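You operate a simulated robot arm through the tools that you are given. There is no shell and no other tool. Be economical: measure what you need, move in short steps, check, and stop when the job is done.

The job below is to be done with a simulated two-armed robot. You get a single attempt, and the scene is never put back.

Task
Put the carton marked "clips" from the top of the side table on the top of the microphone bench and the carton marked "foams" on the top of the charger bench. Take the lid off the green jar and lay it down on the top of the side table. Put the label labelled "spare" from the top of the side table on the lane before the swell gauge and the label that says "green" on the top of the radio bench. Take the yellow attenuator on the top of the side table and put it away on the top of the test desk. Put one of the dryer cartridges from the top of the microphone bench on the ledge of the wall board. Open the safe cabinet drawer, put the slot gauge on the top of the fridge away inside and shut the drawer again. Do these in any order. Set down upright: carton, label.
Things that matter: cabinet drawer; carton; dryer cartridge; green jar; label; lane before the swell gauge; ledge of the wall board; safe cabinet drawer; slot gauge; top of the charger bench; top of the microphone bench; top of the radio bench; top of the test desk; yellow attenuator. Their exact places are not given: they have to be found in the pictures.

Only the result counts: the job must be done as asked and must still hold three seconds after the hand-in. Knocking over, shifting, dropping, spilling or breaking anything else fails it. A push-on lid holds only when it is set on centred and level and pressed home; a screw cap is set on level and turned clockwise until tight.

Robot
Two 7-joint arms with three-finger grippers on one trunk, on a base that drives. Base frame: it is fixed to the floor where the robot stands at the start and does not move with it; the origin is under the middle of the robot, x ahead of it, y to its left, z up; the surface under the hand at the start is at about z = 760. Readings come in mm, rad, newtons and seconds.
The left shoulder is at the start at [42, 154, 1007], the right one opposite. With the tool pointing down near the work surface each hand reaches from about 240 to 640 mm from the robot's upright axis, wherever it stands, measured 20 degrees to its own side. Places, roughly: cabinet drawer [-3300, -4200, 200]; carton [500, 0, 750]; dryer cartridge (5x4x12 cm) [500, 1300, 800]; green jar (6x6x11 cm) [600, 0, 800]; label [500, 0, 750]; lane before the swell gauge (16x13 cm) [-3140, -3380, 820]; ledge of the wall board (116x15 cm) [-520, 2360, 780]; safe cabinet drawer [-3200, -4200, 200]; slot gauge (15x5x2 cm) [-3300, -1300, 900]; top of the charger bench [600, -1000, 800]; top of the microphone bench [600, 1000, 800]; top of the radio bench [600, -2000, 800]; top of the test desk [600, -3700, 800]; yellow attenuator [500, 250, 750]. Payload 2.69 kg a hand.
The tool frame of a hand sits at the grasp point between the pads (the TCP): z along the fingers, y along the line on which they close. The tips reach 29 mm beyond it. The gripper opens to 120 mm. The gripper's body begins 78 mm behind the TCP.
Orientation is that of the tool frame in the base frame, as a unit quaternion [x, y, z, w]. With the fingers straight down and closing along the base's y, the tool's x points along the base's -x, its y along +y and its z along -z.

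Tools
- The arms move only by the tool play_rows. It takes "left_targets", "right_targets" or both (then of equal length, played together; a hand with none holds still); each is a list of rows, each a list of 3 entries, a list of its own where there are three numbers: the shift along the tool's x, y, z in cm, then the turn, a rotation vector about the tool's x, y, z in rad, then the gripper command, from -1 (fully open) to 1 (shut), values between in proportion. In form: [[[x, y, z], [rx, ry, rz], grip], ...]. A call has 1 to 10 rows; each row shifts and turns the commanded pose from where the row before left it, along the tool's axes as they then stand. Rows are played at 5 a second. More than 50 mm and 0.15 rad between two rows, or a gripper value outside its range, and nothing of the call is played. Where a pose cannot be reached the arm comes as near as it can. A force on the tool above 40 N (or 10 N above the force at the start of the call, whichever is more), or a blocked arm, ends the call early, and 0.2 s more pass. Each finger halts on what it meets, pressing with about 36 N; the grip force reading is that of the motor and also rises with nothing between the fingers. The clock runs only during rows and for 0.2 s after the last one: add rows that do not move to give the fingers time. It gives the time, the measured TCP pose, the force on the tool (base axes), the opening and the grip force at its end, in the units of the frame above (readings bear some noise), with the torque about the TCP (base axes, N m) and any sound that the robot's microphone picked up.
- Cameras (640 x 400 px; columns grow to the right, rows downward): "scene" is now at [157.2, 18.1, 1153.6]; the picture's right is [-0.00, -1.00, 0.00], its down [-0.58, 0.00, -0.81] and it looks along [0.81, -0.00, -0.58] (base axes); focal length 214 px, centre (320, 200). "left" rides on the left gripper at [63, 0, -104] in its tool frame; the picture's right is [0.00, 1.00, 0.00], its down [-0.83, 0.00, -0.56] and it looks along [-0.56, 0.00, 0.83] (tool axes); focal length 275 px, centre (320, 200). "right" rides on the right gripper at [63, 0, -104] in its tool frame; the picture's right is [0.00, 1.00, 0.00], its down [-0.83, 0.00, -0.56] and it looks along [-0.56, 0.00, 0.83] (tool axes); focal length 275 px, centre (320, 200).
- camera(camera): a new picture of that camera. The clock stands still meanwhile.
- raise_lower(by): slides the trunk up (or, below 0, down) by that many mm; the arms and the scene camera ride with it, the base frame stays. It gives what a move gives, with no picture.
- drive_base(legs): drives the robot by 1 to 6 legs, each [ahead, left, turn to the left] in mm, mm and rad, along the robot's own axes; the way and the turn of a leg run together, so that a leg with both is an arc; at most 1500 mm and 3.142 rad a leg. The arms and the cameras ride along, it lands a little off, and it stops where it bumps. It gives what a move gives.
- pan_tilt(pan, tilt): turns the head with the scene camera to pan (to the left, within 1.396 rad either way) and tilt (down, from -0.506 to 1.204), counted from straight ahead of the robot. It gives what a move gives.
- point_at(camera, pixels): for up to 12 pixels [column, row] of the newest picture of that camera ("zoom" is the newest enlarged one), the place [x, y, z] in the base frame of the surface seen there, good to about 2 mm, but the place of the scene camera against the robot may be out by one fixed shift of up to 25 mm in any direction. The clock stands still meanwhile.
- close_up(camera, box): a new picture of the part [left, top, right, bottom] of that camera's present view, enlarged. The clock stands still meanwhile.
- sign_off(): hands the job in; it is judged then, once.

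Keep the steps short. Do not move on a guess: measure, check each grasp and each placing, and mend mistakes. In all there are 329 turns and 218 pictures (those below and enlarged ones count). Leave the grippers open and the arms clear of the work at the hand-in unless told otherwise, and finish with a single line.

The tools are called after "Emit:" by a JSON object that holds its "api" and its "payload". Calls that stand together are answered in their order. play_rows: Moves the arms, as the interface text tells. Its arguments: {"type":"object","properties":{"left_targets":{"type":"array","items":{"type":"array"}},"right_targets":{"type":"array","items":{"type":"array"}}},"required":[]} The other tools are called the same way: raise_lower (by) slides the trunk up or down; drive_base (legs) drives the base; pan_tilt (pan, tilt) turns the head that bears the scene camera; camera (camera) takes a picture; point_at (camera, pixels) gives the place of the surface under pixels of a picture; close_up (camera, box) takes an enlarged picture of a part of a camera's view; sign_off () hands the job in.

At the start:

```text
time: 0.0
left_eef_pos: [365.9, 174.8, 1066.7]
left_ee_rot: [-0.001, 1.0, 0.0, 0.0]
left_contact_force: [0.5, -0.4, 0.2]
left_moment: [-0.02, 0.03, 0.04]
left_opening: 119.8
left_gripper_force: 0.1
right_eef_pos: [376.7, -153.3, 1029.4]
right_ee_rot: [0.0, 1.0, 0.0, 0.0]
right_contact_force: [-0.6, 0.1, 0.0]
right_moment: [-0.01, -0.02, 0.02]
right_opening: 120.1
right_gripper_force: 0.0
trunk travel left (down, up): [-375.0, 63.0]
robot x, y, heading: [0.1, 1.6, 0.001]
head pan, tilt: [-0.002, 0.623]
```

scene: 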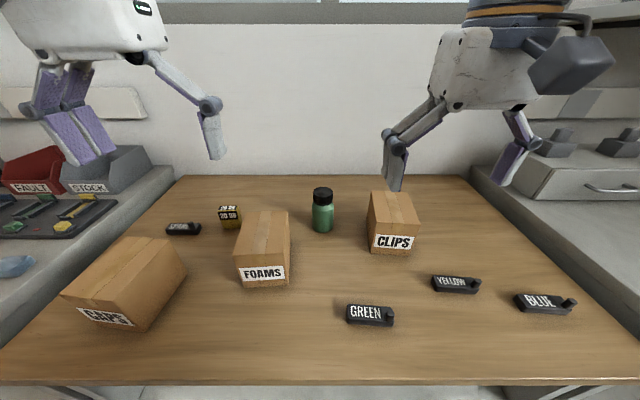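
right: 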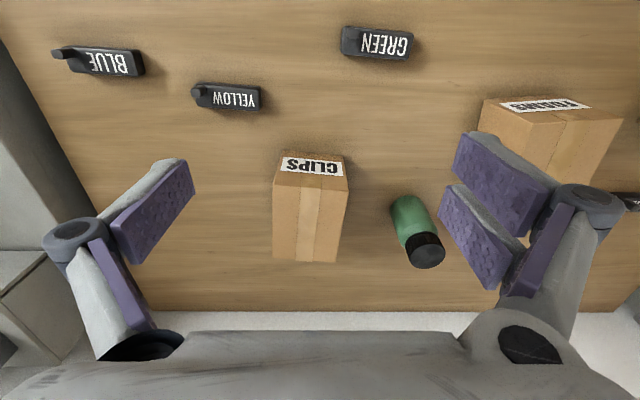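
left: 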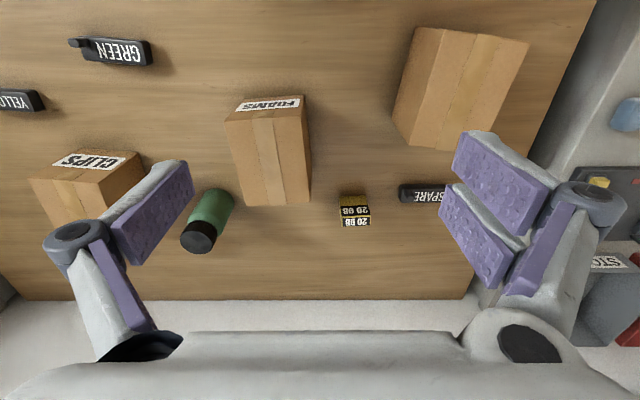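

I see the side table in front of me with the cartons, jar, labels and attenuator. I'll measure them with the hand cameras.

Emit:
{"api": "point_at", "payload": {"camera": "left", "pixels": [[226, 121], [304, 106], [309, 204], [252, 205], [202, 232], [356, 203], [355, 221], [402, 193], [428, 195], [345, 198], [368, 198], [420, 260]]}}

Emit:
{"api": "point_at", "payload": {"camera": "right", "pixels": [[275, 171], [346, 176], [338, 261], [274, 255], [427, 244], [345, 40], [410, 48], [375, 44], [300, 167], [600, 270], [228, 98], [312, 215]]}}

Emit:
{"api": "close_up", "payload": {"camera": "scene", "box": [140, 170, 460, 340]}}

```text
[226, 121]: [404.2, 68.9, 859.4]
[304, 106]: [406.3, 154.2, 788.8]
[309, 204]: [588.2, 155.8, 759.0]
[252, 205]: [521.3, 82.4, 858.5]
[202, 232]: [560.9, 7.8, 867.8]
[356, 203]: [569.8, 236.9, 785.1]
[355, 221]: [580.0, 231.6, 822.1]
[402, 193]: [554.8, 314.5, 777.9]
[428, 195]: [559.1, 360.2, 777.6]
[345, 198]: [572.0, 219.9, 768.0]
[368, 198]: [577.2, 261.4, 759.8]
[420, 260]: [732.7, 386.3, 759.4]
```

```text
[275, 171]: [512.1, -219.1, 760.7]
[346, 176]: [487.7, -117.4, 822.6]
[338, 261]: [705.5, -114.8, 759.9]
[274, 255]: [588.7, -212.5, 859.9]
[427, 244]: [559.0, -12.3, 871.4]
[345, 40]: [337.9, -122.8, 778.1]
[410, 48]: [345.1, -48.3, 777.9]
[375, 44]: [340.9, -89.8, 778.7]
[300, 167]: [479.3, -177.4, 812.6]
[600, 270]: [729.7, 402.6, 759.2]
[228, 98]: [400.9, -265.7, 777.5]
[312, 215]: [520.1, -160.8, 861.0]
```

```text
2.00 times, centred on (300, 255) of scene
```

zoom: 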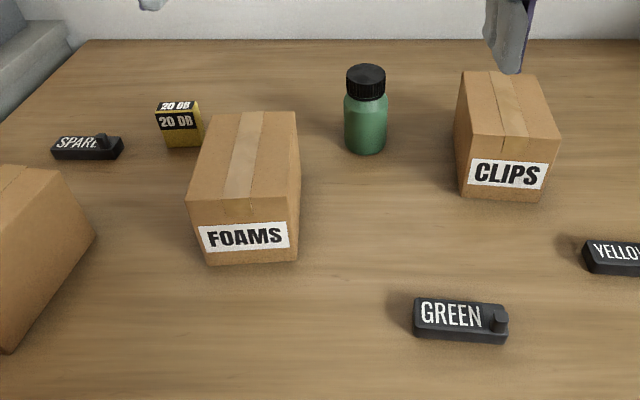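

Boxes are about 100 high on a table at z≈760. I zoom with the hand cameras to get edges and orientation.

Emit:
{"api": "close_up", "payload": {"camera": "left", "box": [160, 80, 480, 280]}}

Emit:
{"api": "close_up", "payload": {"camera": "right", "box": [180, 10, 500, 210]}}

```text
2.00 times, centred on (320, 180) of left
```

zoom: 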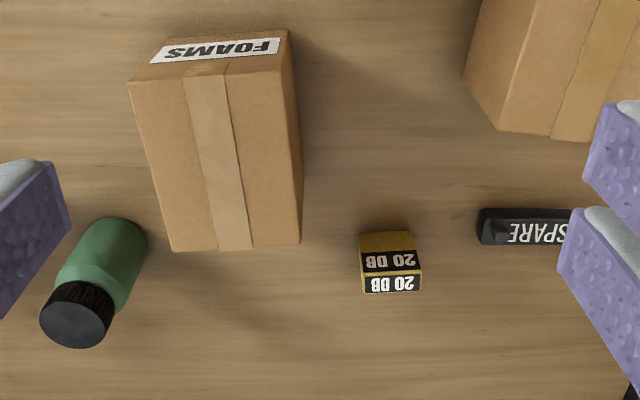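

```text
2.00 times, centred on (340, 110) of right
```

zoom: 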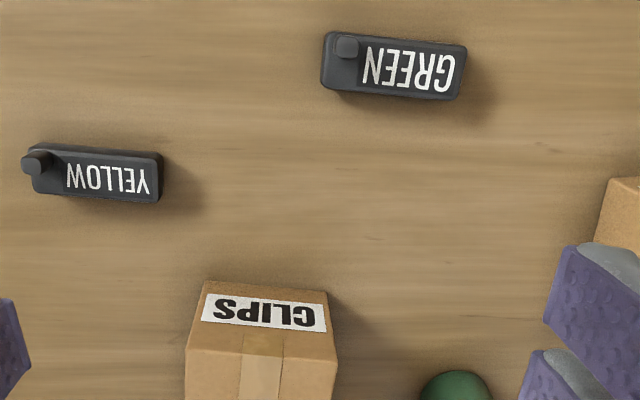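

Emit:
{"api": "point_at", "payload": {"camera": "left", "pixels": [[226, 122], [262, 120], [298, 116], [304, 180], [307, 198], [280, 203], [249, 204], [236, 165], [196, 224], [200, 252], [184, 237], [215, 236]]}}

Emit:
{"api": "point_at", "payload": {"camera": "zoom", "pixels": [[328, 38], [463, 50], [459, 96], [325, 86], [346, 46], [190, 355], [334, 365], [400, 70]]}}

```text
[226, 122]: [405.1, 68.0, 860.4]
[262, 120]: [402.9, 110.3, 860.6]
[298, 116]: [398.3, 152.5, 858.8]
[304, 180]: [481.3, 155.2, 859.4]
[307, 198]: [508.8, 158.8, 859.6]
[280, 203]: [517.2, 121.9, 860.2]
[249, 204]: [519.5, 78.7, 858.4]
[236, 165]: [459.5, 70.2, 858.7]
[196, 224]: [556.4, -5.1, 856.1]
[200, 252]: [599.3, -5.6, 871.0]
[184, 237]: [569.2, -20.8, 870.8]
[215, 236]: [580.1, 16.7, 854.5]
```

```text
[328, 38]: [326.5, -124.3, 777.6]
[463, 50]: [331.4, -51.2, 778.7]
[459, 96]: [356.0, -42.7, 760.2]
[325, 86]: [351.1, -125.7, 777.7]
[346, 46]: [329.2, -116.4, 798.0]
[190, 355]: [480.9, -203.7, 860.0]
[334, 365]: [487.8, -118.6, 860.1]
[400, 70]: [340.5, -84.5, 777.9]
```

Foams: centre (458,114), 85 wide, yaw +0.06. Green label: centre (340,-87), narrow way along x. Left hand goes over foams and down; right hand goes over the label and turns a quarter.

Emit:
{"api": "play_rows", "payload": {"left_targets": [[[-3.1, -2.0, 0], [0, 0, 0], -1], [[-3.1, -2.0, 0], [0, 0, 0], -1], [[-3.06, -2.03, 0], [0, 0, -0.06], -1], [[0, 0, 3], [0, 0, 0], -1], [[0, 0, 3], [0, 0, 0], -1], [[0, 0, 3], [0, 0, 0], -1], [[0, 0, 3], [0, 0, 0], -1], [[0, 0, 1], [0, 0, 0], -1], [[0, 0, 0], [0, 0, 0], -1], [[0, 0, 0], [0, 0, 0], -1]], "right_targets": [[[1.84, 3.45, 0], [0, 0, -0.15], -1], [[1.3, 3.69, 0], [0, 0, -0.15], -1], [[0, 0, 0], [0, 0, -0.15], -1], [[0, 0, 0], [0, 0, -0.15], -1], [[0, 0, 0], [0, 0, -0.15], -1], [[0, 0, 0], [0, 0, -0.15], -1], [[0, 0, 0], [0, 0, -0.15], -1], [[0, 0, 0], [0, 0, -0.15], -1], [[0, 0, 0], [0, 0, -0.15], -1], [[0, 0, 0], [0, 0, -0.15], -1]]}}

```text
time: 2.2
left_eef_pos: [459.2, 114.2, 936.7]
left_ee_rot: [-0.031, 1.0, 0.0, 0.001]
left_contact_force: [-0.2, 0.0, -0.4]
left_moment: [-0.02, -0.03, 0.0]
left_opening: 120.2
left_gripper_force: 0.1
right_eef_pos: [339.9, -83.4, 1028.7]
right_ee_rot: [-0.682, 0.732, 0.001, 0.0]
right_contact_force: [-0.2, 0.1, 0.5]
right_moment: [0.03, -0.02, 0.0]
right_opening: 119.8
right_gripper_force: 0.1
trunk travel left (down, up): [-375.0, 63.0]
robot x, y, heading: [3.3, 0.3, 0.001]
head pan, tilt: [-0.002, 0.623]
```

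Both on target. Descend: left to z≈812 and close; right to z≈794.

Emit:
{"api": "play_rows", "payload": {"left_targets": [[[0, 0, 3], [0, 0, 0], -1], [[0, 0, 3], [0, 0, 0], -1], [[0, 0, 3], [0, 0, 0], -1], [[0, 0, 2], [0, 0, 0], -1], [[0, 0, 1.4], [0, 0, 0], -1], [[0, 0, 0], [0, 0, 0], -1], [[0, 0, 0], [0, 0, 0], 1], [[0, 0, 0], [0, 0, 0], 1], [[0, 0, 0], [0, 0, 0], 1]], "right_targets": [[[0, 0, 4], [0, 0, 0], 0.0], [[0, 0, 4], [0, 0, 0], 0.0], [[0, 0, 4], [0, 0, 0], 0.0], [[0, 0, 4], [0, 0, 0], 0.0], [[0, 0, 3.5], [0, 0, 0], 0.0], [[0, 0, 2], [0, 0, 0], 0.0], [[0, 0, 2], [0, 0, 0], 0.0], [[0, 0, 0], [0, 0, 0], 0.0], [[0, 0, 0], [0, 0, 0], 0.0]]}}

Emit:
{"api": "camera", "payload": {"camera": "right"}}

```text
time: 4.2
left_eef_pos: [460.1, 114.7, 815.1]
left_ee_rot: [-0.03, 1.0, -0.001, 0.001]
left_contact_force: [2.1, -3.1, 11.2]
left_moment: [-0.4, 0.1, 0.4]
left_opening: 92.0
left_gripper_force: 35.8
right_eef_pos: [338.4, -83.7, 794.4]
right_ee_rot: [-0.681, 0.732, 0.0, 0.001]
right_contact_force: [-0.1, 0.5, -0.2]
right_moment: [-0.03, -0.01, -0.03]
right_opening: 60.0
right_gripper_force: 0.1
trunk travel left (down, up): [-375.0, 63.0]
robot x, y, heading: [0.3, -0.2, -0.004]
head pan, tilt: [-0.002, 0.623]
```

```text
211 pictures are left
```

right: 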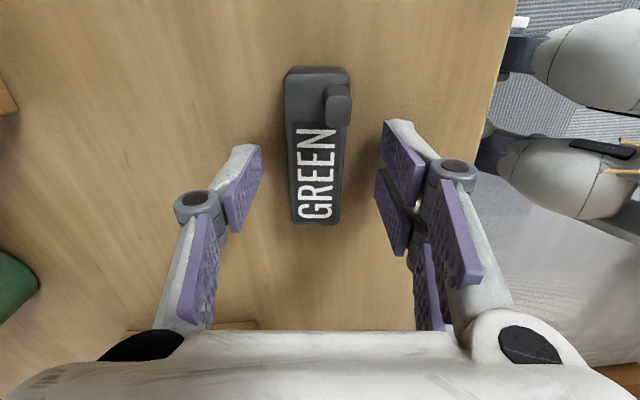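

Left holds foams (92 mm). Right straddles the label; close right, then lift both a little.

Emit:
{"api": "play_rows", "payload": {"left_targets": [[[0, 0, 0], [0, 0, 0], 1], [[0, 0, 0], [0, 0, 0], 1], [[0, 0, -1], [0, 0, 0], 1], [[0, 0, -3], [0, 0, 0], 1], [[0, 0, -4], [0, 0, 0], 1], [[0, 0, -4], [0, 0, 0], 1], [[0, 0, -3], [0, 0, 0], 1], [[0, 0, 0], [0, 0, 0], 1]], "right_targets": [[[0, 0, 0], [0, 0, 0], 1], [[0, 0, 0], [0, 0, 0], 1], [[0, 0, 0], [0, 0, 0], 1], [[0, 0, -2], [0, 0, 0], 1], [[0, 0, -4], [0, 0, 0], 1], [[0, 0, -4], [0, 0, 0], 1], [[0, 0, -4], [0, 0, 0], 1], [[0, 0, -4], [0, 0, 0], 1]]}}

Emit:
{"api": "camera", "payload": {"camera": "scene"}}

```text
time: 6.0
left_eef_pos: [460.7, 114.7, 964.4]
left_ee_rot: [-0.03, 1.0, 0.0, 0.0]
left_contact_force: [0.0, 0.4, -3.2]
left_moment: [0.01, 0.0, -0.02]
left_opening: 89.8
left_gripper_force: 36.1
right_eef_pos: [339.5, -80.0, 975.2]
right_ee_rot: [-0.682, 0.731, 0.0, -0.001]
right_contact_force: [-0.5, -0.7, -0.3]
right_moment: [0.0, -0.01, -0.01]
right_opening: 27.1
right_gripper_force: 35.7
trunk travel left (down, up): [-375.0, 63.0]
robot x, y, heading: [3.5, 1.2, 0.0]
head pan, tilt: [-0.002, 0.623]
```

```text
210 pictures are left
```

scene: 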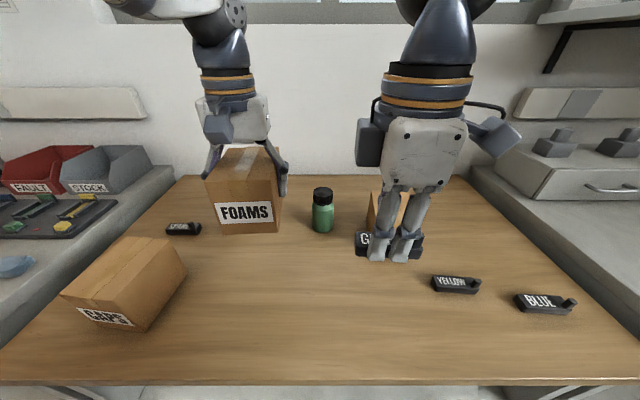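

Both are held. Look right to see the benches before driving.

Emit:
{"api": "pan_tilt", "payload": {"pan": -1.0, "tilt": 0.35}}

Emit:
{"api": "camera", "payload": {"camera": "scene"}}

```text
time: 7.3
left_eef_pos: [460.4, 115.7, 962.9]
left_ee_rot: [-0.029, 1.0, 0.0, 0.0]
left_contact_force: [0.6, -1.0, -3.4]
left_moment: [0.0, 0.0, 0.0]
left_opening: 90.0
left_gripper_force: 35.7
right_eef_pos: [339.1, -80.5, 974.4]
right_ee_rot: [-0.682, 0.731, -0.001, 0.0]
right_contact_force: [0.0, -0.1, 0.0]
right_moment: [0.01, 0.0, 0.0]
right_opening: 26.7
right_gripper_force: 36.0
trunk travel left (down, up): [-375.0, 63.0]
robot x, y, heading: [-1.3, 3.8, -0.001]
head pan, tilt: [-1.0, 0.351]
```

```text
209 pictures are left
```

scene: 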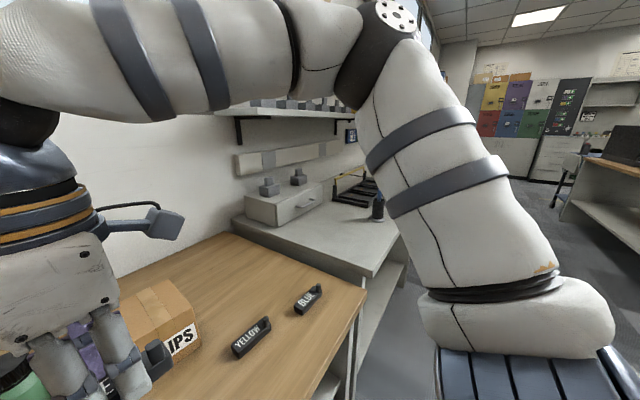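

Charger bench starts just right of the table. Back off 200, go right 1000, look.

Emit:
{"api": "drive_base", "payload": {"legs": [[-200, 0, 0], [0, -950, 0]]}}

Emit:
{"api": "pan_tilt", "payload": {"pan": 0, "tilt": 0.6}}

Emit:
{"api": "camera", "payload": {"camera": "scene"}}

```text
time: 16.2
left_eef_pos: [261.1, -847.1, 963.1]
left_ee_rot: [-0.031, 1.0, 0.0, 0.0]
left_contact_force: [0.8, 0.0, -2.5]
left_moment: [0.01, -0.02, -0.02]
left_opening: 89.8
left_gripper_force: 36.0
right_eef_pos: [139.9, -1045.2, 975.3]
right_ee_rot: [-0.682, 0.731, 0.0, 0.001]
right_contact_force: [1.1, 0.1, 0.3]
right_moment: [0.01, -0.03, 0.01]
right_opening: 27.1
right_gripper_force: 36.4
trunk travel left (down, up): [-375.0, 63.0]
robot x, y, heading: [-199.5, -964.7, 0.007]
head pan, tilt: [-1.0, 0.351]
```

```text
time: 17.5
left_eef_pos: [260.8, -848.2, 962.7]
left_ee_rot: [-0.031, 1.0, 0.0, 0.0]
left_contact_force: [0.2, 0.2, -2.9]
left_moment: [0.01, 0.02, 0.02]
left_opening: 89.9
left_gripper_force: 35.9
right_eef_pos: [140.2, -1045.1, 974.0]
right_ee_rot: [-0.683, 0.73, 0.001, 0.0]
right_contact_force: [0.9, 0.8, -0.8]
right_moment: [0.0, -0.02, 0.01]
right_opening: 27.1
right_gripper_force: 35.7
trunk travel left (down, up): [-375.0, 63.0]
robot x, y, heading: [-201.0, -967.1, 0.002]
head pan, tilt: [0.0, 0.6]
```

```text
208 pictures are left
```

scene: 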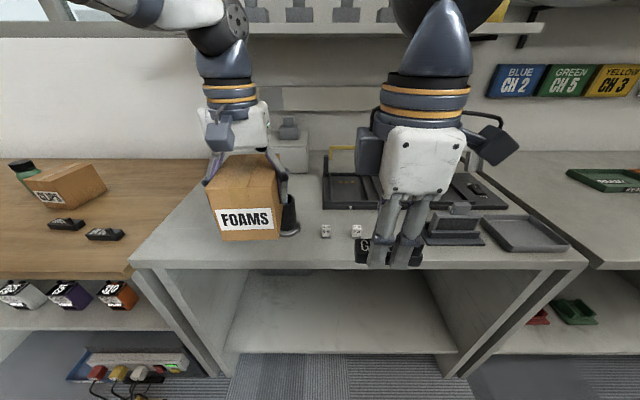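

Emit:
{"api": "point_at", "payload": {"camera": "scene", "pixels": [[150, 255], [180, 245], [195, 200], [195, 175], [290, 232], [300, 255], [325, 236], [291, 205], [305, 168], [250, 262], [300, 200], [328, 205]]}}

```text
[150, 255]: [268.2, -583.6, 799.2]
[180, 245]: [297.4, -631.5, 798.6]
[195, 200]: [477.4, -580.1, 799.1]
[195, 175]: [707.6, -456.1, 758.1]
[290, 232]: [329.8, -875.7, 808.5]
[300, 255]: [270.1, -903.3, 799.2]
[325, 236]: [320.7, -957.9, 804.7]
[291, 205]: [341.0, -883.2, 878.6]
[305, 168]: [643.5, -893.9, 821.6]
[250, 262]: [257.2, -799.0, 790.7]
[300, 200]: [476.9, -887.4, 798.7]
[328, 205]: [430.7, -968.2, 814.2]
```

Bench top z≈799, front edge x≈262. I move left 160 to see the front-left spot.

Emit:
{"api": "drive_base", "payload": {"legs": [[0, 200, 0]]}}

Emit:
{"api": "camera", "payload": {"camera": "scene"}}

Emit:
{"api": "camera", "payload": {"camera": "left"}}

```text
time: 19.6
left_eef_pos: [259.5, -650.1, 963.3]
left_ee_rot: [-0.032, 0.999, 0.0, 0.0]
left_contact_force: [0.6, 0.2, -2.6]
left_moment: [-0.02, 0.02, -0.01]
left_opening: 89.9
left_gripper_force: 35.8
right_eef_pos: [138.8, -847.9, 974.1]
right_ee_rot: [-0.683, 0.73, 0.0, -0.001]
right_contact_force: [0.7, 0.5, -1.6]
right_moment: [-0.05, 0.0, 0.01]
right_opening: 27.0
right_gripper_force: 35.8
trunk travel left (down, up): [-375.0, 63.0]
robot x, y, heading: [-202.8, -770.0, 0.003]
head pan, tilt: [0.0, 0.6]
```

```text
207 pictures are left
```

scene: 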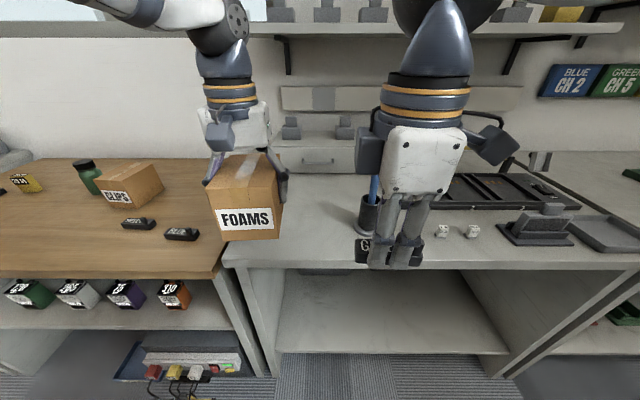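

```text
206 pictures are left
```

left: 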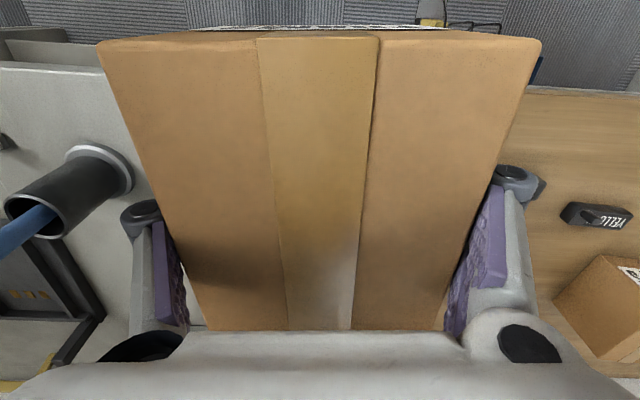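

Spot (375,-695) is clear (pen cup at y≈-880). Extend the left arm over it and come down to TCP z≈858.

Emit:
{"api": "play_rows", "payload": {"left_targets": [[[-3.8, -1.75, 0], [0, 0, 0], 1], [[-3.8, -1.75, 0], [0, 0, 0], 1], [[-3.7, -1.7, 0], [0, 0, 0.06], 1], [[0, 0, 3], [0, 0, 0], 1], [[0, 0, 3], [0, 0, 0], 1], [[0, 0, 2.5], [0, 0, 0], 1], [[0, 0, 1.5], [0, 0, 0], 1], [[0, 0, 0.5], [0, 0, 0], 1], [[0, 0, 0], [0, 0, 0], 1]]}}

Emit:
{"api": "camera", "payload": {"camera": "scene"}}

```text
time: 21.6
left_eef_pos: [377.2, -692.6, 860.7]
left_ee_rot: [-0.002, 1.0, 0.001, -0.001]
left_contact_force: [0.4, 0.6, -2.8]
left_moment: [-0.01, 0.02, 0.0]
left_opening: 89.6
left_gripper_force: 35.7
left hand out of reach, approached as far as the arm can: row 3, 4, 5, 6, 7
right_eef_pos: [138.7, -848.3, 975.4]
right_ee_rot: [-0.683, 0.73, 0.0, 0.0]
right_contact_force: [0.9, 0.2, -0.6]
right_moment: [-0.03, 0.01, -0.05]
right_opening: 26.9
right_gripper_force: 36.0
trunk travel left (down, up): [-375.0, 63.0]
robot x, y, heading: [-201.4, -770.4, 0.005]
head pan, tilt: [0.0, 0.6]
```

```text
205 pictures are left
```

scene: 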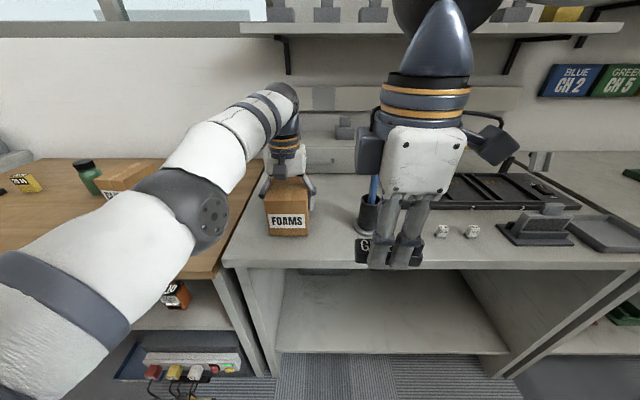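

Box about 6 mm above the bench. Lower softly until contact, then open and rise.

Emit:
{"api": "play_rows", "payload": {"left_targets": [[[0, 0, 0.3], [0, 0, 0], 1], [[0, 0, 0.2], [0, 0, 0], 1], [[0, 0, 0.1], [0, 0, 0], 1], [[0, 0, 0], [0, 0, 0], 1]]}}

```text
time: 22.6
left_eef_pos: [376.4, -693.1, 857.3]
left_ee_rot: [-0.003, 1.0, 0.0, 0.003]
left_contact_force: [-0.6, -0.3, 27.4]
left_moment: [-0.94, 0.87, 0.02]
left_opening: 89.8
left_gripper_force: 36.1
right_eef_pos: [136.7, -848.8, 976.6]
right_ee_rot: [-0.684, 0.73, -0.001, 0.002]
right_contact_force: [0.3, 0.1, 0.2]
right_moment: [-0.04, 0.0, -0.01]
right_opening: 27.0
right_gripper_force: 35.8
trunk travel left (down, up): [-375.0, 63.0]
robot x, y, heading: [-199.0, -769.6, 0.007]
head pan, tilt: [0.0, 0.6]
```

Contact (27 N). Ease up 2 mm, open, retreat straight up, then draw back.

Emit:
{"api": "play_rows", "payload": {"left_targets": [[[0, 0, -0.2], [0, 0, 0], 1], [[0, 0, 0], [0, 0, 0], -1], [[0, 0, 0], [0, 0, 0], -1], [[0, 0, -3], [0, 0, 0], -1], [[0, 0, -4], [0, 0, 0], -1], [[0, 0, -4], [0, 0, 0], -1], [[4, 0, -1], [0, 0, 0], -1], [[4, 0, 0], [0, 0, 0], -1], [[4, 0, 0], [0, 0, 0], -1], [[0, 0, 0], [0, 0, 0], -1]]}}

Emit:
{"api": "camera", "payload": {"camera": "scene"}}

```text
time: 24.8
left_eef_pos: [330.1, -714.5, 1004.7]
left_ee_rot: [-0.003, 1.0, -0.001, 0.0]
left_contact_force: [-0.7, 0.3, -0.3]
left_moment: [-0.01, 0.04, -0.03]
left_opening: 120.0
left_gripper_force: 0.1
left hand out of reach, approached as far as the arm can: row 5, 6, 7, 8, 9
right_eef_pos: [139.4, -847.8, 975.0]
right_ee_rot: [-0.684, 0.73, 0.0, -0.001]
right_contact_force: [0.0, -0.3, -1.3]
right_moment: [0.02, 0.01, -0.02]
right_opening: 27.0
right_gripper_force: 36.0
trunk travel left (down, up): [-375.0, 63.0]
robot x, y, heading: [-204.8, -768.4, 0.004]
head pan, tilt: [0.0, 0.6]
```

```text
204 pictures are left
```

scene: 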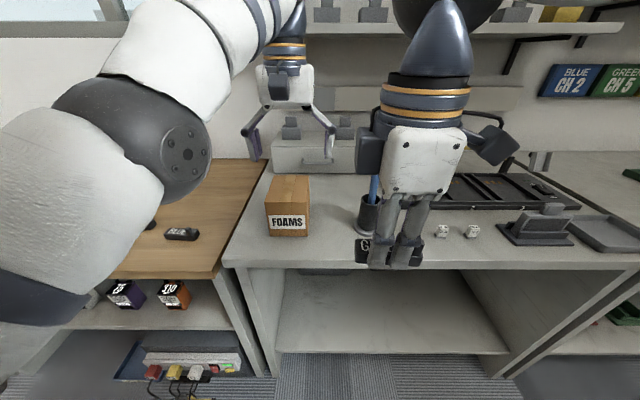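

Foams stands upright on the charger bench. Tuck the left arm back.

Emit:
{"api": "play_rows", "payload": {"left_targets": [[[3.5, 2.5, 0], [0, 0, 0], -1], [[3.5, 2.5, 0], [0, 0, 0], -1], [[3.5, 2.5, -1], [0, 0, 0], -1], [[3.5, 2.0, -1], [0, 0, 0], -1], [[2, 1.5, -2], [0, 0, 0], -1], [[0, 0, 0], [0, 0, 0], -1]]}}

Emit:
{"api": "drive_base", "payload": {"legs": [[0, -1150, 0]]}}

Emit:
{"api": "camera", "payload": {"camera": "scene"}}

```text
time: 26.2
left_eef_pos: [273.0, -639.4, 1057.0]
left_ee_rot: [-0.009, 1.0, -0.008, -0.007]
left_contact_force: [0.0, 0.0, 0.4]
left_moment: [0.06, -0.04, 0.0]
left_opening: 120.1
left_gripper_force: 0.0
left hand out of reach, approached as far as the arm can: row 1, 2, 3
right_eef_pos: [138.3, -849.2, 974.5]
right_ee_rot: [-0.684, 0.73, 0.0, 0.001]
right_contact_force: [-1.3, 0.1, 0.0]
right_moment: [0.03, -0.02, 0.0]
right_opening: 27.0
right_gripper_force: 36.1
trunk travel left (down, up): [-375.0, 63.0]
robot x, y, heading: [-200.6, -768.7, 0.01]
head pan, tilt: [0.0, 0.6]
```

```text
time: 35.5
left_eef_pos: [274.2, -1823.1, 1059.6]
left_ee_rot: [0.001, 1.0, -0.002, -0.004]
left_contact_force: [0.4, 0.0, 0.3]
left_moment: [0.01, 0.0, 0.01]
left_opening: 120.1
left_gripper_force: 0.1
right_eef_pos: [138.8, -2027.3, 974.3]
right_ee_rot: [-0.679, 0.735, 0.001, 0.0]
right_contact_force: [-0.4, 0.3, -1.0]
right_moment: [0.01, 0.03, 0.01]
right_opening: 27.1
right_gripper_force: 36.6
trunk travel left (down, up): [-375.0, 63.0]
robot x, y, heading: [-199.8, -1943.5, -0.006]
head pan, tilt: [0.0, 0.6]
```

```text
203 pictures are left
```

scene: 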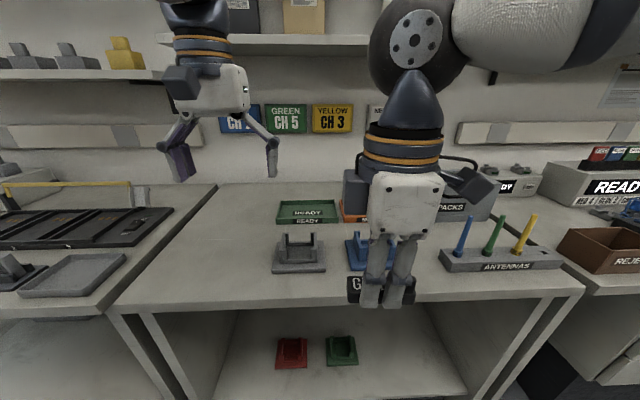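

Emit:
{"api": "point_at", "payload": {"camera": "scene", "pixels": [[225, 275], [225, 245], [150, 295], [275, 268], [325, 268], [425, 280], [435, 262], [300, 305], [345, 268], [442, 255]]}}

```text
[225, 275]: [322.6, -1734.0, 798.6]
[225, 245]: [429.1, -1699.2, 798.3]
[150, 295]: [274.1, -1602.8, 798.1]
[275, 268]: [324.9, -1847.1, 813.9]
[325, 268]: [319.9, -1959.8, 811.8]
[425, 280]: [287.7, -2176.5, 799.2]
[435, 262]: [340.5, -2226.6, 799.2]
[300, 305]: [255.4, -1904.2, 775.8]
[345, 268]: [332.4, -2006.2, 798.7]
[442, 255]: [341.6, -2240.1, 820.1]
```

Free spot at about (355,-1730), z≈799. Drive left 297, then forward 150.

Emit:
{"api": "drive_base", "payload": {"legs": [[0, 290, 0], [170, 0, 0]]}}

Emit:
{"api": "camera", "payload": {"camera": "right"}}

```text
time: 39.4
left_eef_pos: [446.6, -1531.9, 1057.6]
left_ee_rot: [-0.004, 1.0, -0.003, -0.006]
left_contact_force: [0.0, 0.3, 0.3]
left_moment: [-0.04, 0.03, -0.03]
left_opening: 119.8
left_gripper_force: 0.2
right_eef_pos: [310.7, -1737.8, 974.0]
right_ee_rot: [-0.683, 0.73, 0.0, 0.0]
right_contact_force: [1.5, -0.2, -0.9]
right_moment: [0.03, 0.01, -0.02]
right_opening: 26.9
right_gripper_force: 35.4
trunk travel left (down, up): [-375.0, 63.0]
robot x, y, heading: [-28.1, -1660.2, 0.003]
head pan, tilt: [0.0, 0.6]
```

```text
202 pictures are left
```

right: 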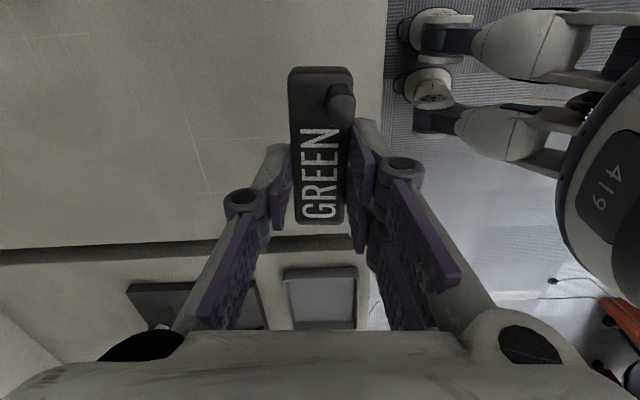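

Over the bench. Extend 50 mm and lower to z≈837.

Emit:
{"api": "play_rows", "payload": {"right_targets": [[[0, -2.5, 0], [0, 0, 0], 1], [[0, -2.5, 0], [0, 0, 0], 1], [[0, 0, 4], [0, 0, 0], 1], [[0, 0, 4], [0, 0, 0], 1], [[0, 0, 3], [0, 0, 0], 1], [[0, 0, 2], [0, 0, 0], 1], [[0, 0, 0.6], [0, 0, 0], 1], [[0, 0, 0], [0, 0, 0], 1]]}}

Emit:
{"api": "play_rows", "payload": {"right_targets": [[[0, 0, 0.2], [0, 0, 0], 1], [[0, 0, 0.2], [0, 0, 0], 1], [[0, 0, 0.1], [0, 0, 0], 1], [[0, 0, 0], [0, 0, 0], 1]]}}

Emit:
{"api": "camera", "payload": {"camera": "scene"}}

```text
time: 41.2
left_eef_pos: [445.6, -1531.5, 1057.3]
left_ee_rot: [-0.006, 1.0, -0.004, -0.007]
left_contact_force: [-0.4, 0.2, 0.4]
left_moment: [0.0, 0.03, -0.03]
left_opening: 119.9
left_gripper_force: 0.1
right_eef_pos: [361.1, -1741.7, 836.1]
right_ee_rot: [-0.683, 0.731, 0.0, 0.0]
right_contact_force: [-0.2, -1.1, 0.2]
right_moment: [-0.05, 0.02, 0.0]
right_opening: 27.1
right_gripper_force: 36.1
trunk travel left (down, up): [-375.0, 63.0]
robot x, y, heading: [-26.7, -1659.4, 0.006]
head pan, tilt: [0.0, 0.6]
```

```text
time: 42.2
left_eef_pos: [444.2, -1532.5, 1058.2]
left_ee_rot: [-0.005, 1.0, -0.003, -0.005]
left_contact_force: [0.2, -0.9, 0.1]
left_moment: [0.03, 0.01, -0.04]
left_opening: 120.2
left_gripper_force: 0.2
right_eef_pos: [360.1, -1740.6, 834.6]
right_ee_rot: [-0.682, 0.731, -0.001, 0.001]
right_contact_force: [-0.8, -5.9, 20.8]
right_moment: [-0.37, 0.12, -0.04]
right_opening: 26.8
right_gripper_force: 36.3
trunk travel left (down, up): [-375.0, 63.0]
robot x, y, heading: [-29.1, -1656.7, 0.003]
head pan, tilt: [0.0, 0.6]
```

```text
201 pictures are left
```

scene: 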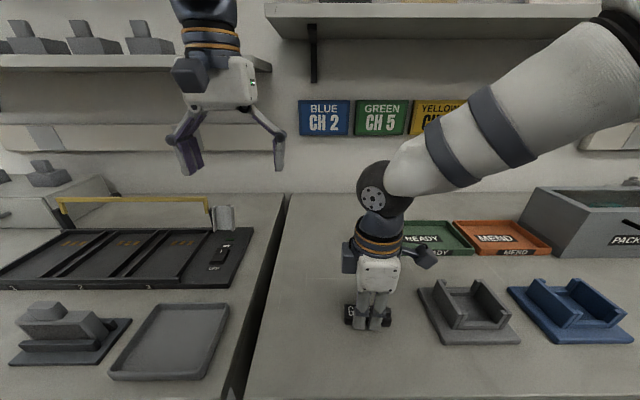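

Contact 21 N on the bench. Open and rise.

Emit:
{"api": "play_rows", "payload": {"right_targets": [[[0, 0, -0.1], [0, 0, 0], 1], [[0, 0, 0], [0, 0, 0], 0], [[0, 0, 0], [0, 0, 0], 0], [[0, 0, -2], [0, 0, 0], 0], [[0, 0, -4], [0, 0, 0], 0], [[0, 0, -5], [0, 0, 0], -1], [[0, 0, -5], [0, 0, 0], -1], [[0, 2, -4], [0, 0, 0], -1], [[0, 2, 0], [0, 0, 0], -1]]}}

Emit:
{"api": "camera", "payload": {"camera": "scene"}}

```text
time: 44.2
left_eef_pos: [444.5, -1533.1, 1058.3]
left_ee_rot: [-0.004, 1.0, -0.002, -0.007]
left_contact_force: [0.3, 0.0, 0.7]
left_moment: [0.01, 0.0, 0.03]
left_opening: 120.0
left_gripper_force: 0.0
right_eef_pos: [320.9, -1738.4, 1036.0]
right_ee_rot: [-0.683, 0.731, 0.0, 0.0]
right_contact_force: [-0.5, 0.8, -1.2]
right_moment: [0.02, 0.01, -0.01]
right_opening: 120.2
right_gripper_force: 0.1
trunk travel left (down, up): [-375.0, 63.0]
robot x, y, heading: [-30.2, -1657.8, 0.003]
head pan, tilt: [0.0, 0.6]
```

```text
200 pictures are left
```

scene: 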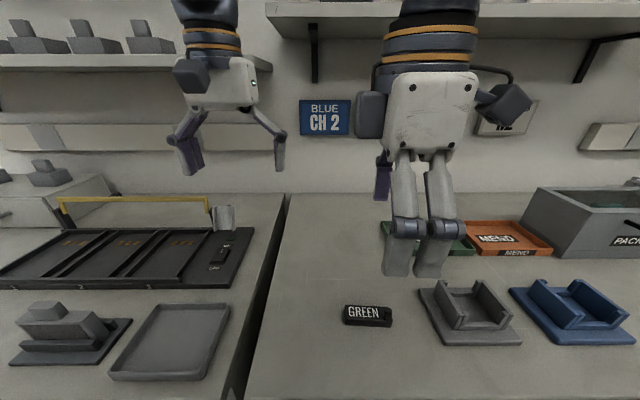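

Green is placed upright. Back to the side table; turn the right hand back.

Emit:
{"api": "drive_base", "payload": {"legs": [[-180, 0, 0], [0, 1500, 0], [0, 170, 0], [210, 0, 0]]}}

Emit:
{"api": "play_rows", "payload": {"right_targets": [[[0, 0, 0], [0, 0, 0.15], -1], [[0, 0, 0], [0, 0, 0.15], -1], [[0, 0, 0], [0, 0, 0.15], -1], [[0, 0, 0], [0, 0, 0.15], -1], [[0, 0, 0], [0, 0, 0.15], -1], [[0, 0, 0], [0, 0, 0.15], -1], [[0, 0, 0], [0, 0, 0.15], -1], [[0, 0, 0], [0, 0, 0.15], -1], [[0, 0, 0], [0, 0, 0.15], -1], [[0, 0, 0], [0, 0, 0.15], -1]]}}

Emit:
{"api": "camera", "payload": {"camera": "scene"}}

Emit:
{"api": "camera", "payload": {"camera": "right"}}

Emit:
{"api": "camera", "payload": {"camera": "left"}}

```text
time: 59.5
left_eef_pos: [455.5, 112.4, 1057.7]
left_ee_rot: [-0.008, 1.0, -0.003, -0.007]
left_contact_force: [-0.1, -0.1, 0.3]
left_moment: [0.02, 0.02, -0.01]
left_opening: 120.1
left_gripper_force: 0.0
right_eef_pos: [332.9, -94.8, 1035.3]
right_ee_rot: [-0.687, 0.727, 0.0, 0.0]
right_contact_force: [1.0, -0.2, -0.2]
right_moment: [-0.02, 0.03, -0.02]
right_opening: 120.0
right_gripper_force: 0.1
trunk travel left (down, up): [-375.0, 63.0]
robot x, y, heading: [-20.2, -15.9, 0.016]
head pan, tilt: [0.0, 0.6]
```

```text
time: 61.7
left_eef_pos: [455.0, 113.1, 1056.8]
left_ee_rot: [-0.009, 1.0, -0.003, -0.009]
left_contact_force: [-0.3, 0.2, 0.1]
left_moment: [0.01, -0.02, 0.01]
left_opening: 120.0
left_gripper_force: 0.1
right_eef_pos: [333.8, -94.8, 1035.0]
right_ee_rot: [-0.007, 1.0, -0.001, 0.001]
right_contact_force: [0.5, 0.5, 0.3]
right_moment: [-0.03, 0.02, -0.01]
right_opening: 120.1
right_gripper_force: 0.1
trunk travel left (down, up): [-375.0, 63.0]
robot x, y, heading: [-14.5, -14.9, 0.018]
head pan, tilt: [0.0, 0.6]
```

```text
199 pictures are left
```

scene: 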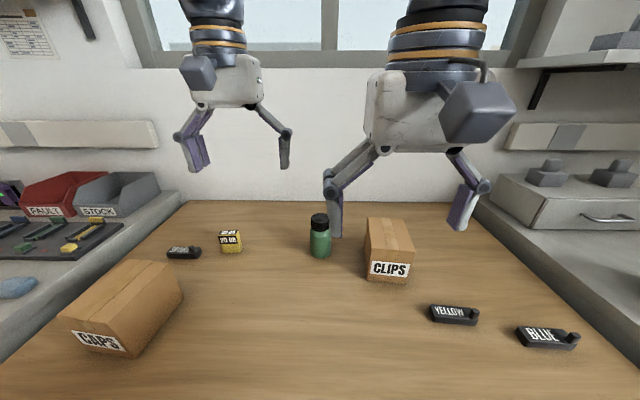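

```text
198 pictures are left
```

right: 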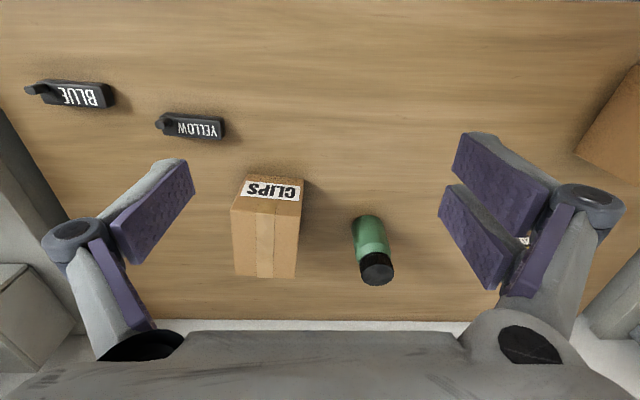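

```text
197 pictures are left
```

left: 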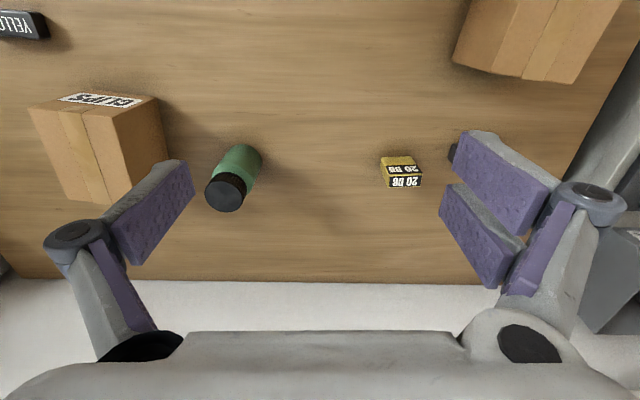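

Check the jar and the clips carton exactly.

Emit:
{"api": "close_up", "payload": {"camera": "left", "box": [160, 120, 288, 200]}}

Emit:
{"api": "point_at", "payload": {"camera": "right", "pixels": [[232, 210], [299, 214], [296, 277], [236, 275], [377, 270], [377, 283], [364, 273], [391, 273], [377, 260], [370, 235], [265, 245]]}}

Emit:
{"api": "close_up", "payload": {"camera": "right", "box": [312, 200, 440, 290]}}

```text
5.00 times, centred on (224, 160) of left
```

zoom: 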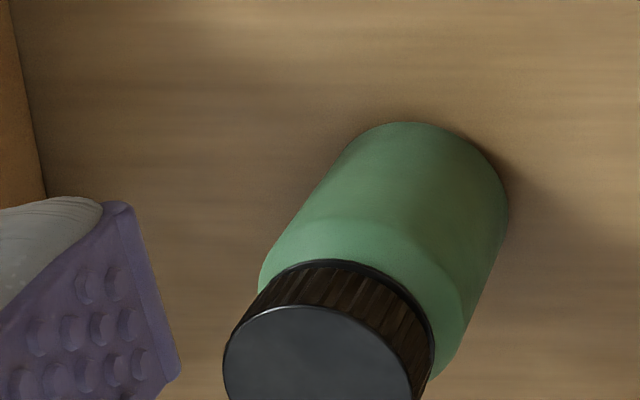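

```text
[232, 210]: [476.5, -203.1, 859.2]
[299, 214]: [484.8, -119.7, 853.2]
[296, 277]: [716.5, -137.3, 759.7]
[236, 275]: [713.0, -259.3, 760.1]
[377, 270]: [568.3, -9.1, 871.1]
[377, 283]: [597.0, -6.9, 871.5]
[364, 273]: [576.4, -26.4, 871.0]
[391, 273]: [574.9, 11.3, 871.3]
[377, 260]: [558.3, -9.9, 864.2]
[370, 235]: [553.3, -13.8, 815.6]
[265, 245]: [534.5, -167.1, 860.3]
```

```text
4.44 times, centred on (376, 245) of right
```

zoom: 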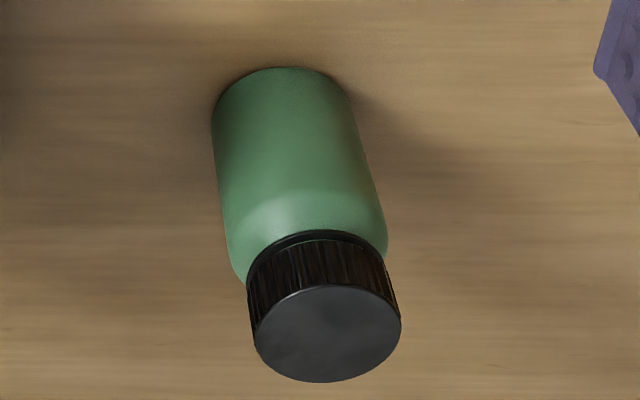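

Emit:
{"api": "point_at", "payload": {"camera": "zoom", "pixels": [[258, 335], [396, 325], [325, 292], [328, 378], [325, 335], [320, 240], [255, 275], [300, 150], [240, 285], [384, 245]]}}

```text
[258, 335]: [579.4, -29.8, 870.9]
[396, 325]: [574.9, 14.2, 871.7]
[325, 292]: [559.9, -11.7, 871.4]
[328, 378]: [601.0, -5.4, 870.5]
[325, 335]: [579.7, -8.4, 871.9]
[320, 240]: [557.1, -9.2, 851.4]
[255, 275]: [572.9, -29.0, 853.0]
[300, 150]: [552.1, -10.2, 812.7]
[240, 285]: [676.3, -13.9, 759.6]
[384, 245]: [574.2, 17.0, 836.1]
```

The jar axis is at (580,-8), cap radius ≈22, top z 871; ribbed, so a screw cap. Move 40 forward and raise the trunk for better reach.

Emit:
{"api": "drive_base", "payload": {"legs": [[40, 0, -0.016]]}}

Emit:
{"api": "raise_lower", "payload": {"by": 50}}

```text
time: 62.5
left_eef_pos: [496.8, 104.3, 1055.7]
left_ee_rot: [-0.001, 1.0, -0.002, -0.007]
left_contact_force: [0.9, 0.3, -0.3]
left_moment: [0.0, 0.04, -0.03]
left_opening: 120.1
left_gripper_force: 0.0
right_eef_pos: [372.3, -100.8, 1034.7]
right_ee_rot: [0.001, 1.0, 0.001, 0.0]
right_contact_force: [-0.4, 0.4, -0.2]
right_moment: [0.03, 0.05, 0.01]
right_opening: 120.2
right_gripper_force: 0.1
trunk travel left (down, up): [-375.0, 63.0]
robot x, y, heading: [22.1, -21.5, -0.004]
head pan, tilt: [0.0, 0.6]
```

```text
time: 63.5
left_eef_pos: [495.9, 104.7, 1104.8]
left_ee_rot: [-0.001, 1.0, -0.003, -0.009]
left_contact_force: [1.0, 0.7, -0.3]
left_moment: [0.01, 0.03, 0.02]
left_opening: 119.9
left_gripper_force: 0.1
right_eef_pos: [373.5, -100.0, 1085.4]
right_ee_rot: [0.0, 1.0, 0.0, -0.001]
right_contact_force: [0.1, -0.2, -0.7]
right_moment: [-0.02, 0.05, -0.02]
right_opening: 120.0
right_gripper_force: 0.1
trunk travel left (down, up): [-425.0, 13.0]
robot x, y, heading: [20.4, -19.8, -0.0]
head pan, tilt: [0.0, 0.6]
```

Right hand moves aside and up to the right; left hand goes to the pre-grasp point (520,52,880) and yaws 45° to come at the jar from the left front.

Emit:
{"api": "play_rows", "payload": {"left_targets": [[[-0.48, -1.06, 4.4], [0, 0, 0], -1], [[-0.48, -1.06, 4.4], [0, 0, 0], -1], [[-0.48, -1.06, 4.4], [0, 0, 0], -1], [[-0.48, -1.06, 4.4], [0, 0, 0], -1], [[0, 0, 0], [0, 0, 0.131], -1], [[0, 0, 0], [0, 0, 0.131], -1], [[0, 0, 0], [0, 0, 0.131], -1], [[0, 0, 0], [0, 0, 0.131], -1], [[0, 0, 0], [0, 0, 0.131], -1], [[0, 0, 0], [0, 0, 0.131], -1]], "right_targets": [[[0, -3, 0], [0, 0, 0], -1], [[0, -3, 0], [0, 0, 0], -1], [[-3, -3, 0], [0, 0, 0], -1], [[-3, 0, 0], [0, 0, 0], -1], [[-3, 0, 0], [0, 0, 0], -1], [[0, 0, 0], [0, 0, 0], -1], [[0, 0, 0], [0, 0, 0], -1], [[0, 0, 0], [0, 0, 0], -1], [[0, 0, 0], [0, 0, 0], -1], [[0, 0, 0], [0, 0, 0], -1]]}}

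Emit:
{"api": "play_rows", "payload": {"left_targets": [[[0, 0, 0], [0, -0.131, 0], -1], [[0, 0, 0], [0, -0.131, 0], -1], [[0, 0, 0], [0, -0.131, 0], -1], [[0, 0, 0], [0, -0.131, 0], -1], [[0, 0, 0], [0, -0.131, 0], -1], [[0, 0, 0], [0, -0.131, 0], -1], [[0, 0, 0], [0, 0, 0], -1]]}}

Emit:
{"api": "camera", "payload": {"camera": "scene"}}

Emit:
{"api": "camera", "payload": {"camera": "left"}}

```text
time: 65.7
left_eef_pos: [511.9, 60.5, 930.9]
left_ee_rot: [0.384, 0.923, -0.005, -0.005]
left_contact_force: [-0.5, -0.7, -0.4]
left_moment: [0.01, 0.04, -0.01]
left_opening: 120.1
left_gripper_force: 0.0
right_eef_pos: [460.9, -188.2, 1085.5]
right_ee_rot: [0.002, 1.0, 0.0, 0.001]
right_contact_force: [0.7, 0.1, 0.6]
right_moment: [0.0, -0.02, 0.03]
right_opening: 120.2
right_gripper_force: 0.1
trunk travel left (down, up): [-425.0, 13.0]
robot x, y, heading: [19.1, -17.3, -0.002]
head pan, tilt: [0.0, 0.6]
```

```text
time: 67.3
left_eef_pos: [512.9, 60.5, 930.0]
left_ee_rot: [0.351, 0.855, -0.152, 0.35]
left_contact_force: [-0.1, -0.4, 0.0]
left_moment: [0.02, 0.01, 0.01]
left_opening: 120.0
left_gripper_force: 0.1
right_eef_pos: [461.7, -189.8, 1085.2]
right_ee_rot: [0.002, 1.0, -0.001, 0.0]
right_contact_force: [-0.6, 0.1, 0.0]
right_moment: [0.01, 0.04, 0.01]
right_opening: 119.8
right_gripper_force: 0.1
trunk travel left (down, up): [-425.0, 13.0]
robot x, y, heading: [21.0, -22.5, -0.003]
head pan, tilt: [0.0, 0.6]
```

```text
194 pictures are left
```

scene: 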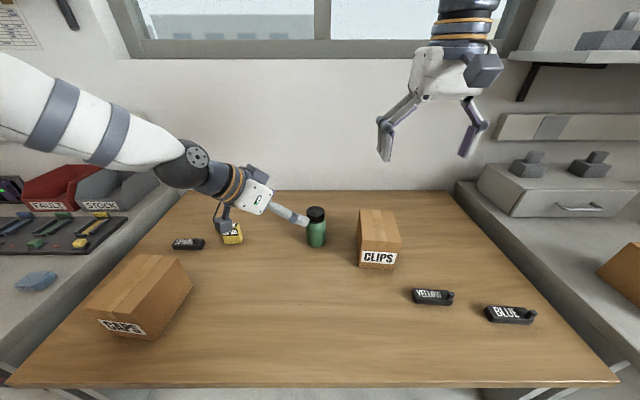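

```text
193 pictures are left
```

left: 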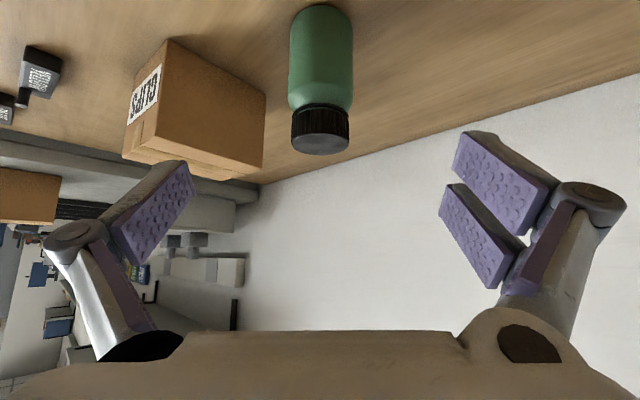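

Pose is as planned. Shift 2.6 cm along tool x, then advance 16 cm along the fingers.

Emit:
{"api": "play_rows", "payload": {"left_targets": [[[2.57, 0, 0], [0, 0, 0], -1], [[0, 0, 3.5], [0, 0, 0], -1], [[0, 0, 3.5], [0, 0, 0], -1], [[0, 0, 3.2], [0, 0, 0], -1], [[0, 0, 3], [0, 0, 0], -1], [[0, 0, 2], [0, 0, 0], -1], [[0, 0, 1], [0, 0, 0], -1], [[0, 0, 0], [0, 0, 0], -1]]}}

Emit:
{"api": "camera", "payload": {"camera": "left"}}

```text
time: 69.1
left_eef_pos: [581.4, -8.4, 797.9]
left_ee_rot: [0.351, 0.856, -0.151, 0.349]
left_contact_force: [0.1, 1.2, -0.8]
left_moment: [-0.02, 0.0, 0.02]
left_opening: 119.8
left_gripper_force: 0.3
right_eef_pos: [460.9, -188.5, 1085.2]
right_ee_rot: [0.001, 1.0, 0.0, 0.0]
right_contact_force: [0.4, -0.5, -0.5]
right_moment: [-0.01, -0.03, 0.05]
right_opening: 120.3
right_gripper_force: 0.0
trunk travel left (down, up): [-425.0, 13.0]
robot x, y, heading: [22.6, -19.3, -0.001]
head pan, tilt: [0.0, 0.6]
```

```text
192 pictures are left
```

left: 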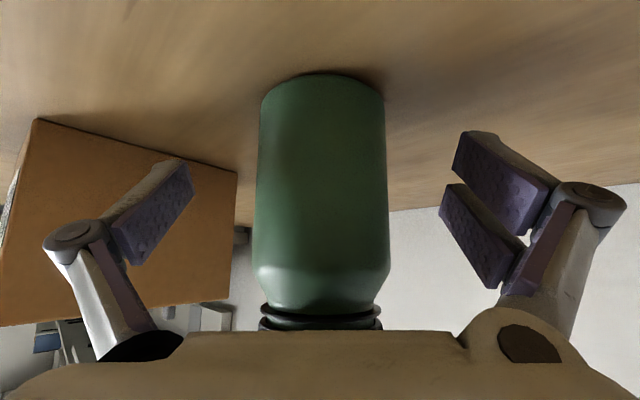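

Jar centred between the fingers. Close the left, and bring the right hand over the cap.

Emit:
{"api": "play_rows", "payload": {"left_targets": [[[0, 0, 0], [0, 0, 0], 0], [[0, 0, 0], [0, 0, 0], 0.5], [[0, 0, 0], [0, 0, 0], 1], [[0, 0, 0], [0, 0, 0], 1], [[0, 0, 0], [0, 0, 0], 1], [[0, 0, 0], [0, 0, 0], 1], [[0, 0, 0], [0, 0, 0], 1], [[0, 0, 0], [0, 0, 0], 1]], "right_targets": [[[-2.4, 3.6, 0], [0, 0, 0], -1], [[-2.4, 3.6, 0], [0, 0, 0], -1], [[-2.4, 3.6, 0], [0, 0, 0], -1], [[-2.4, 3.6, 0], [0, 0, 0], -1], [[-2.35, 3.6, 0], [0, 0, 0], -1], [[0, 0, 4], [0, 0, 0], -1], [[0, 0, 4], [0, 0, 0], -0.3], [[0, 0, 4], [0, 0, 0], -0.3]]}}

Emit:
{"api": "camera", "payload": {"camera": "scene"}}

Emit:
{"api": "camera", "payload": {"camera": "right"}}

```text
time: 70.9
left_eef_pos: [580.1, -10.3, 798.7]
left_ee_rot: [0.351, 0.856, -0.151, 0.349]
left_contact_force: [2.0, -0.3, 3.1]
left_moment: [-0.03, -0.08, -0.02]
left_opening: 52.7
left_gripper_force: 35.5
right_eef_pos: [549.6, -46.0, 954.7]
right_ee_rot: [0.001, 1.0, 0.001, -0.001]
right_contact_force: [1.0, 0.7, -0.4]
right_moment: [0.01, 0.01, 0.01]
right_opening: 77.9
right_gripper_force: 0.0
right hand out of reach, approached as far as the arm can: row 3, 4, 5, 6, 7, 8
trunk travel left (down, up): [-425.0, 13.0]
robot x, y, heading: [19.2, -16.9, -0.004]
head pan, tilt: [0.0, 0.6]
```

```text
191 pictures are left
```

scene: 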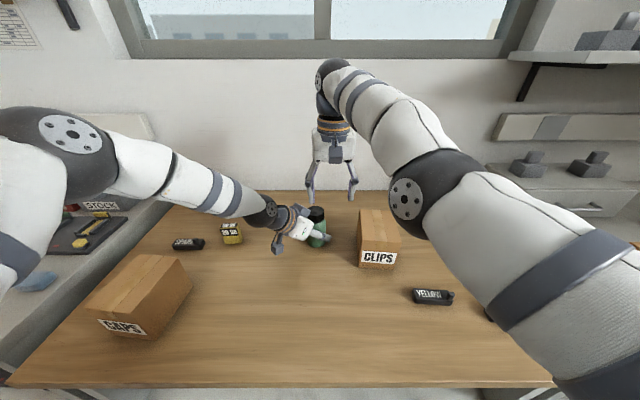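

```text
190 pictures are left
```

right: 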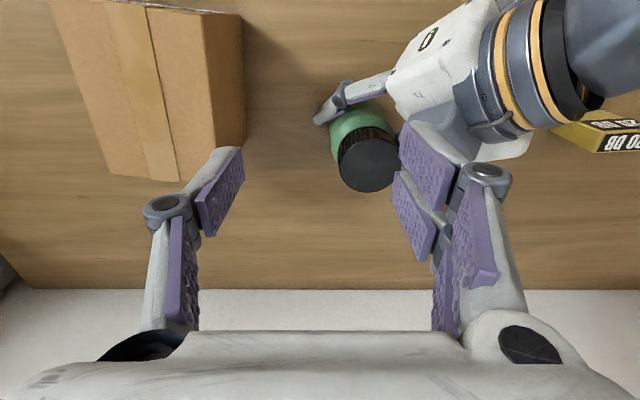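

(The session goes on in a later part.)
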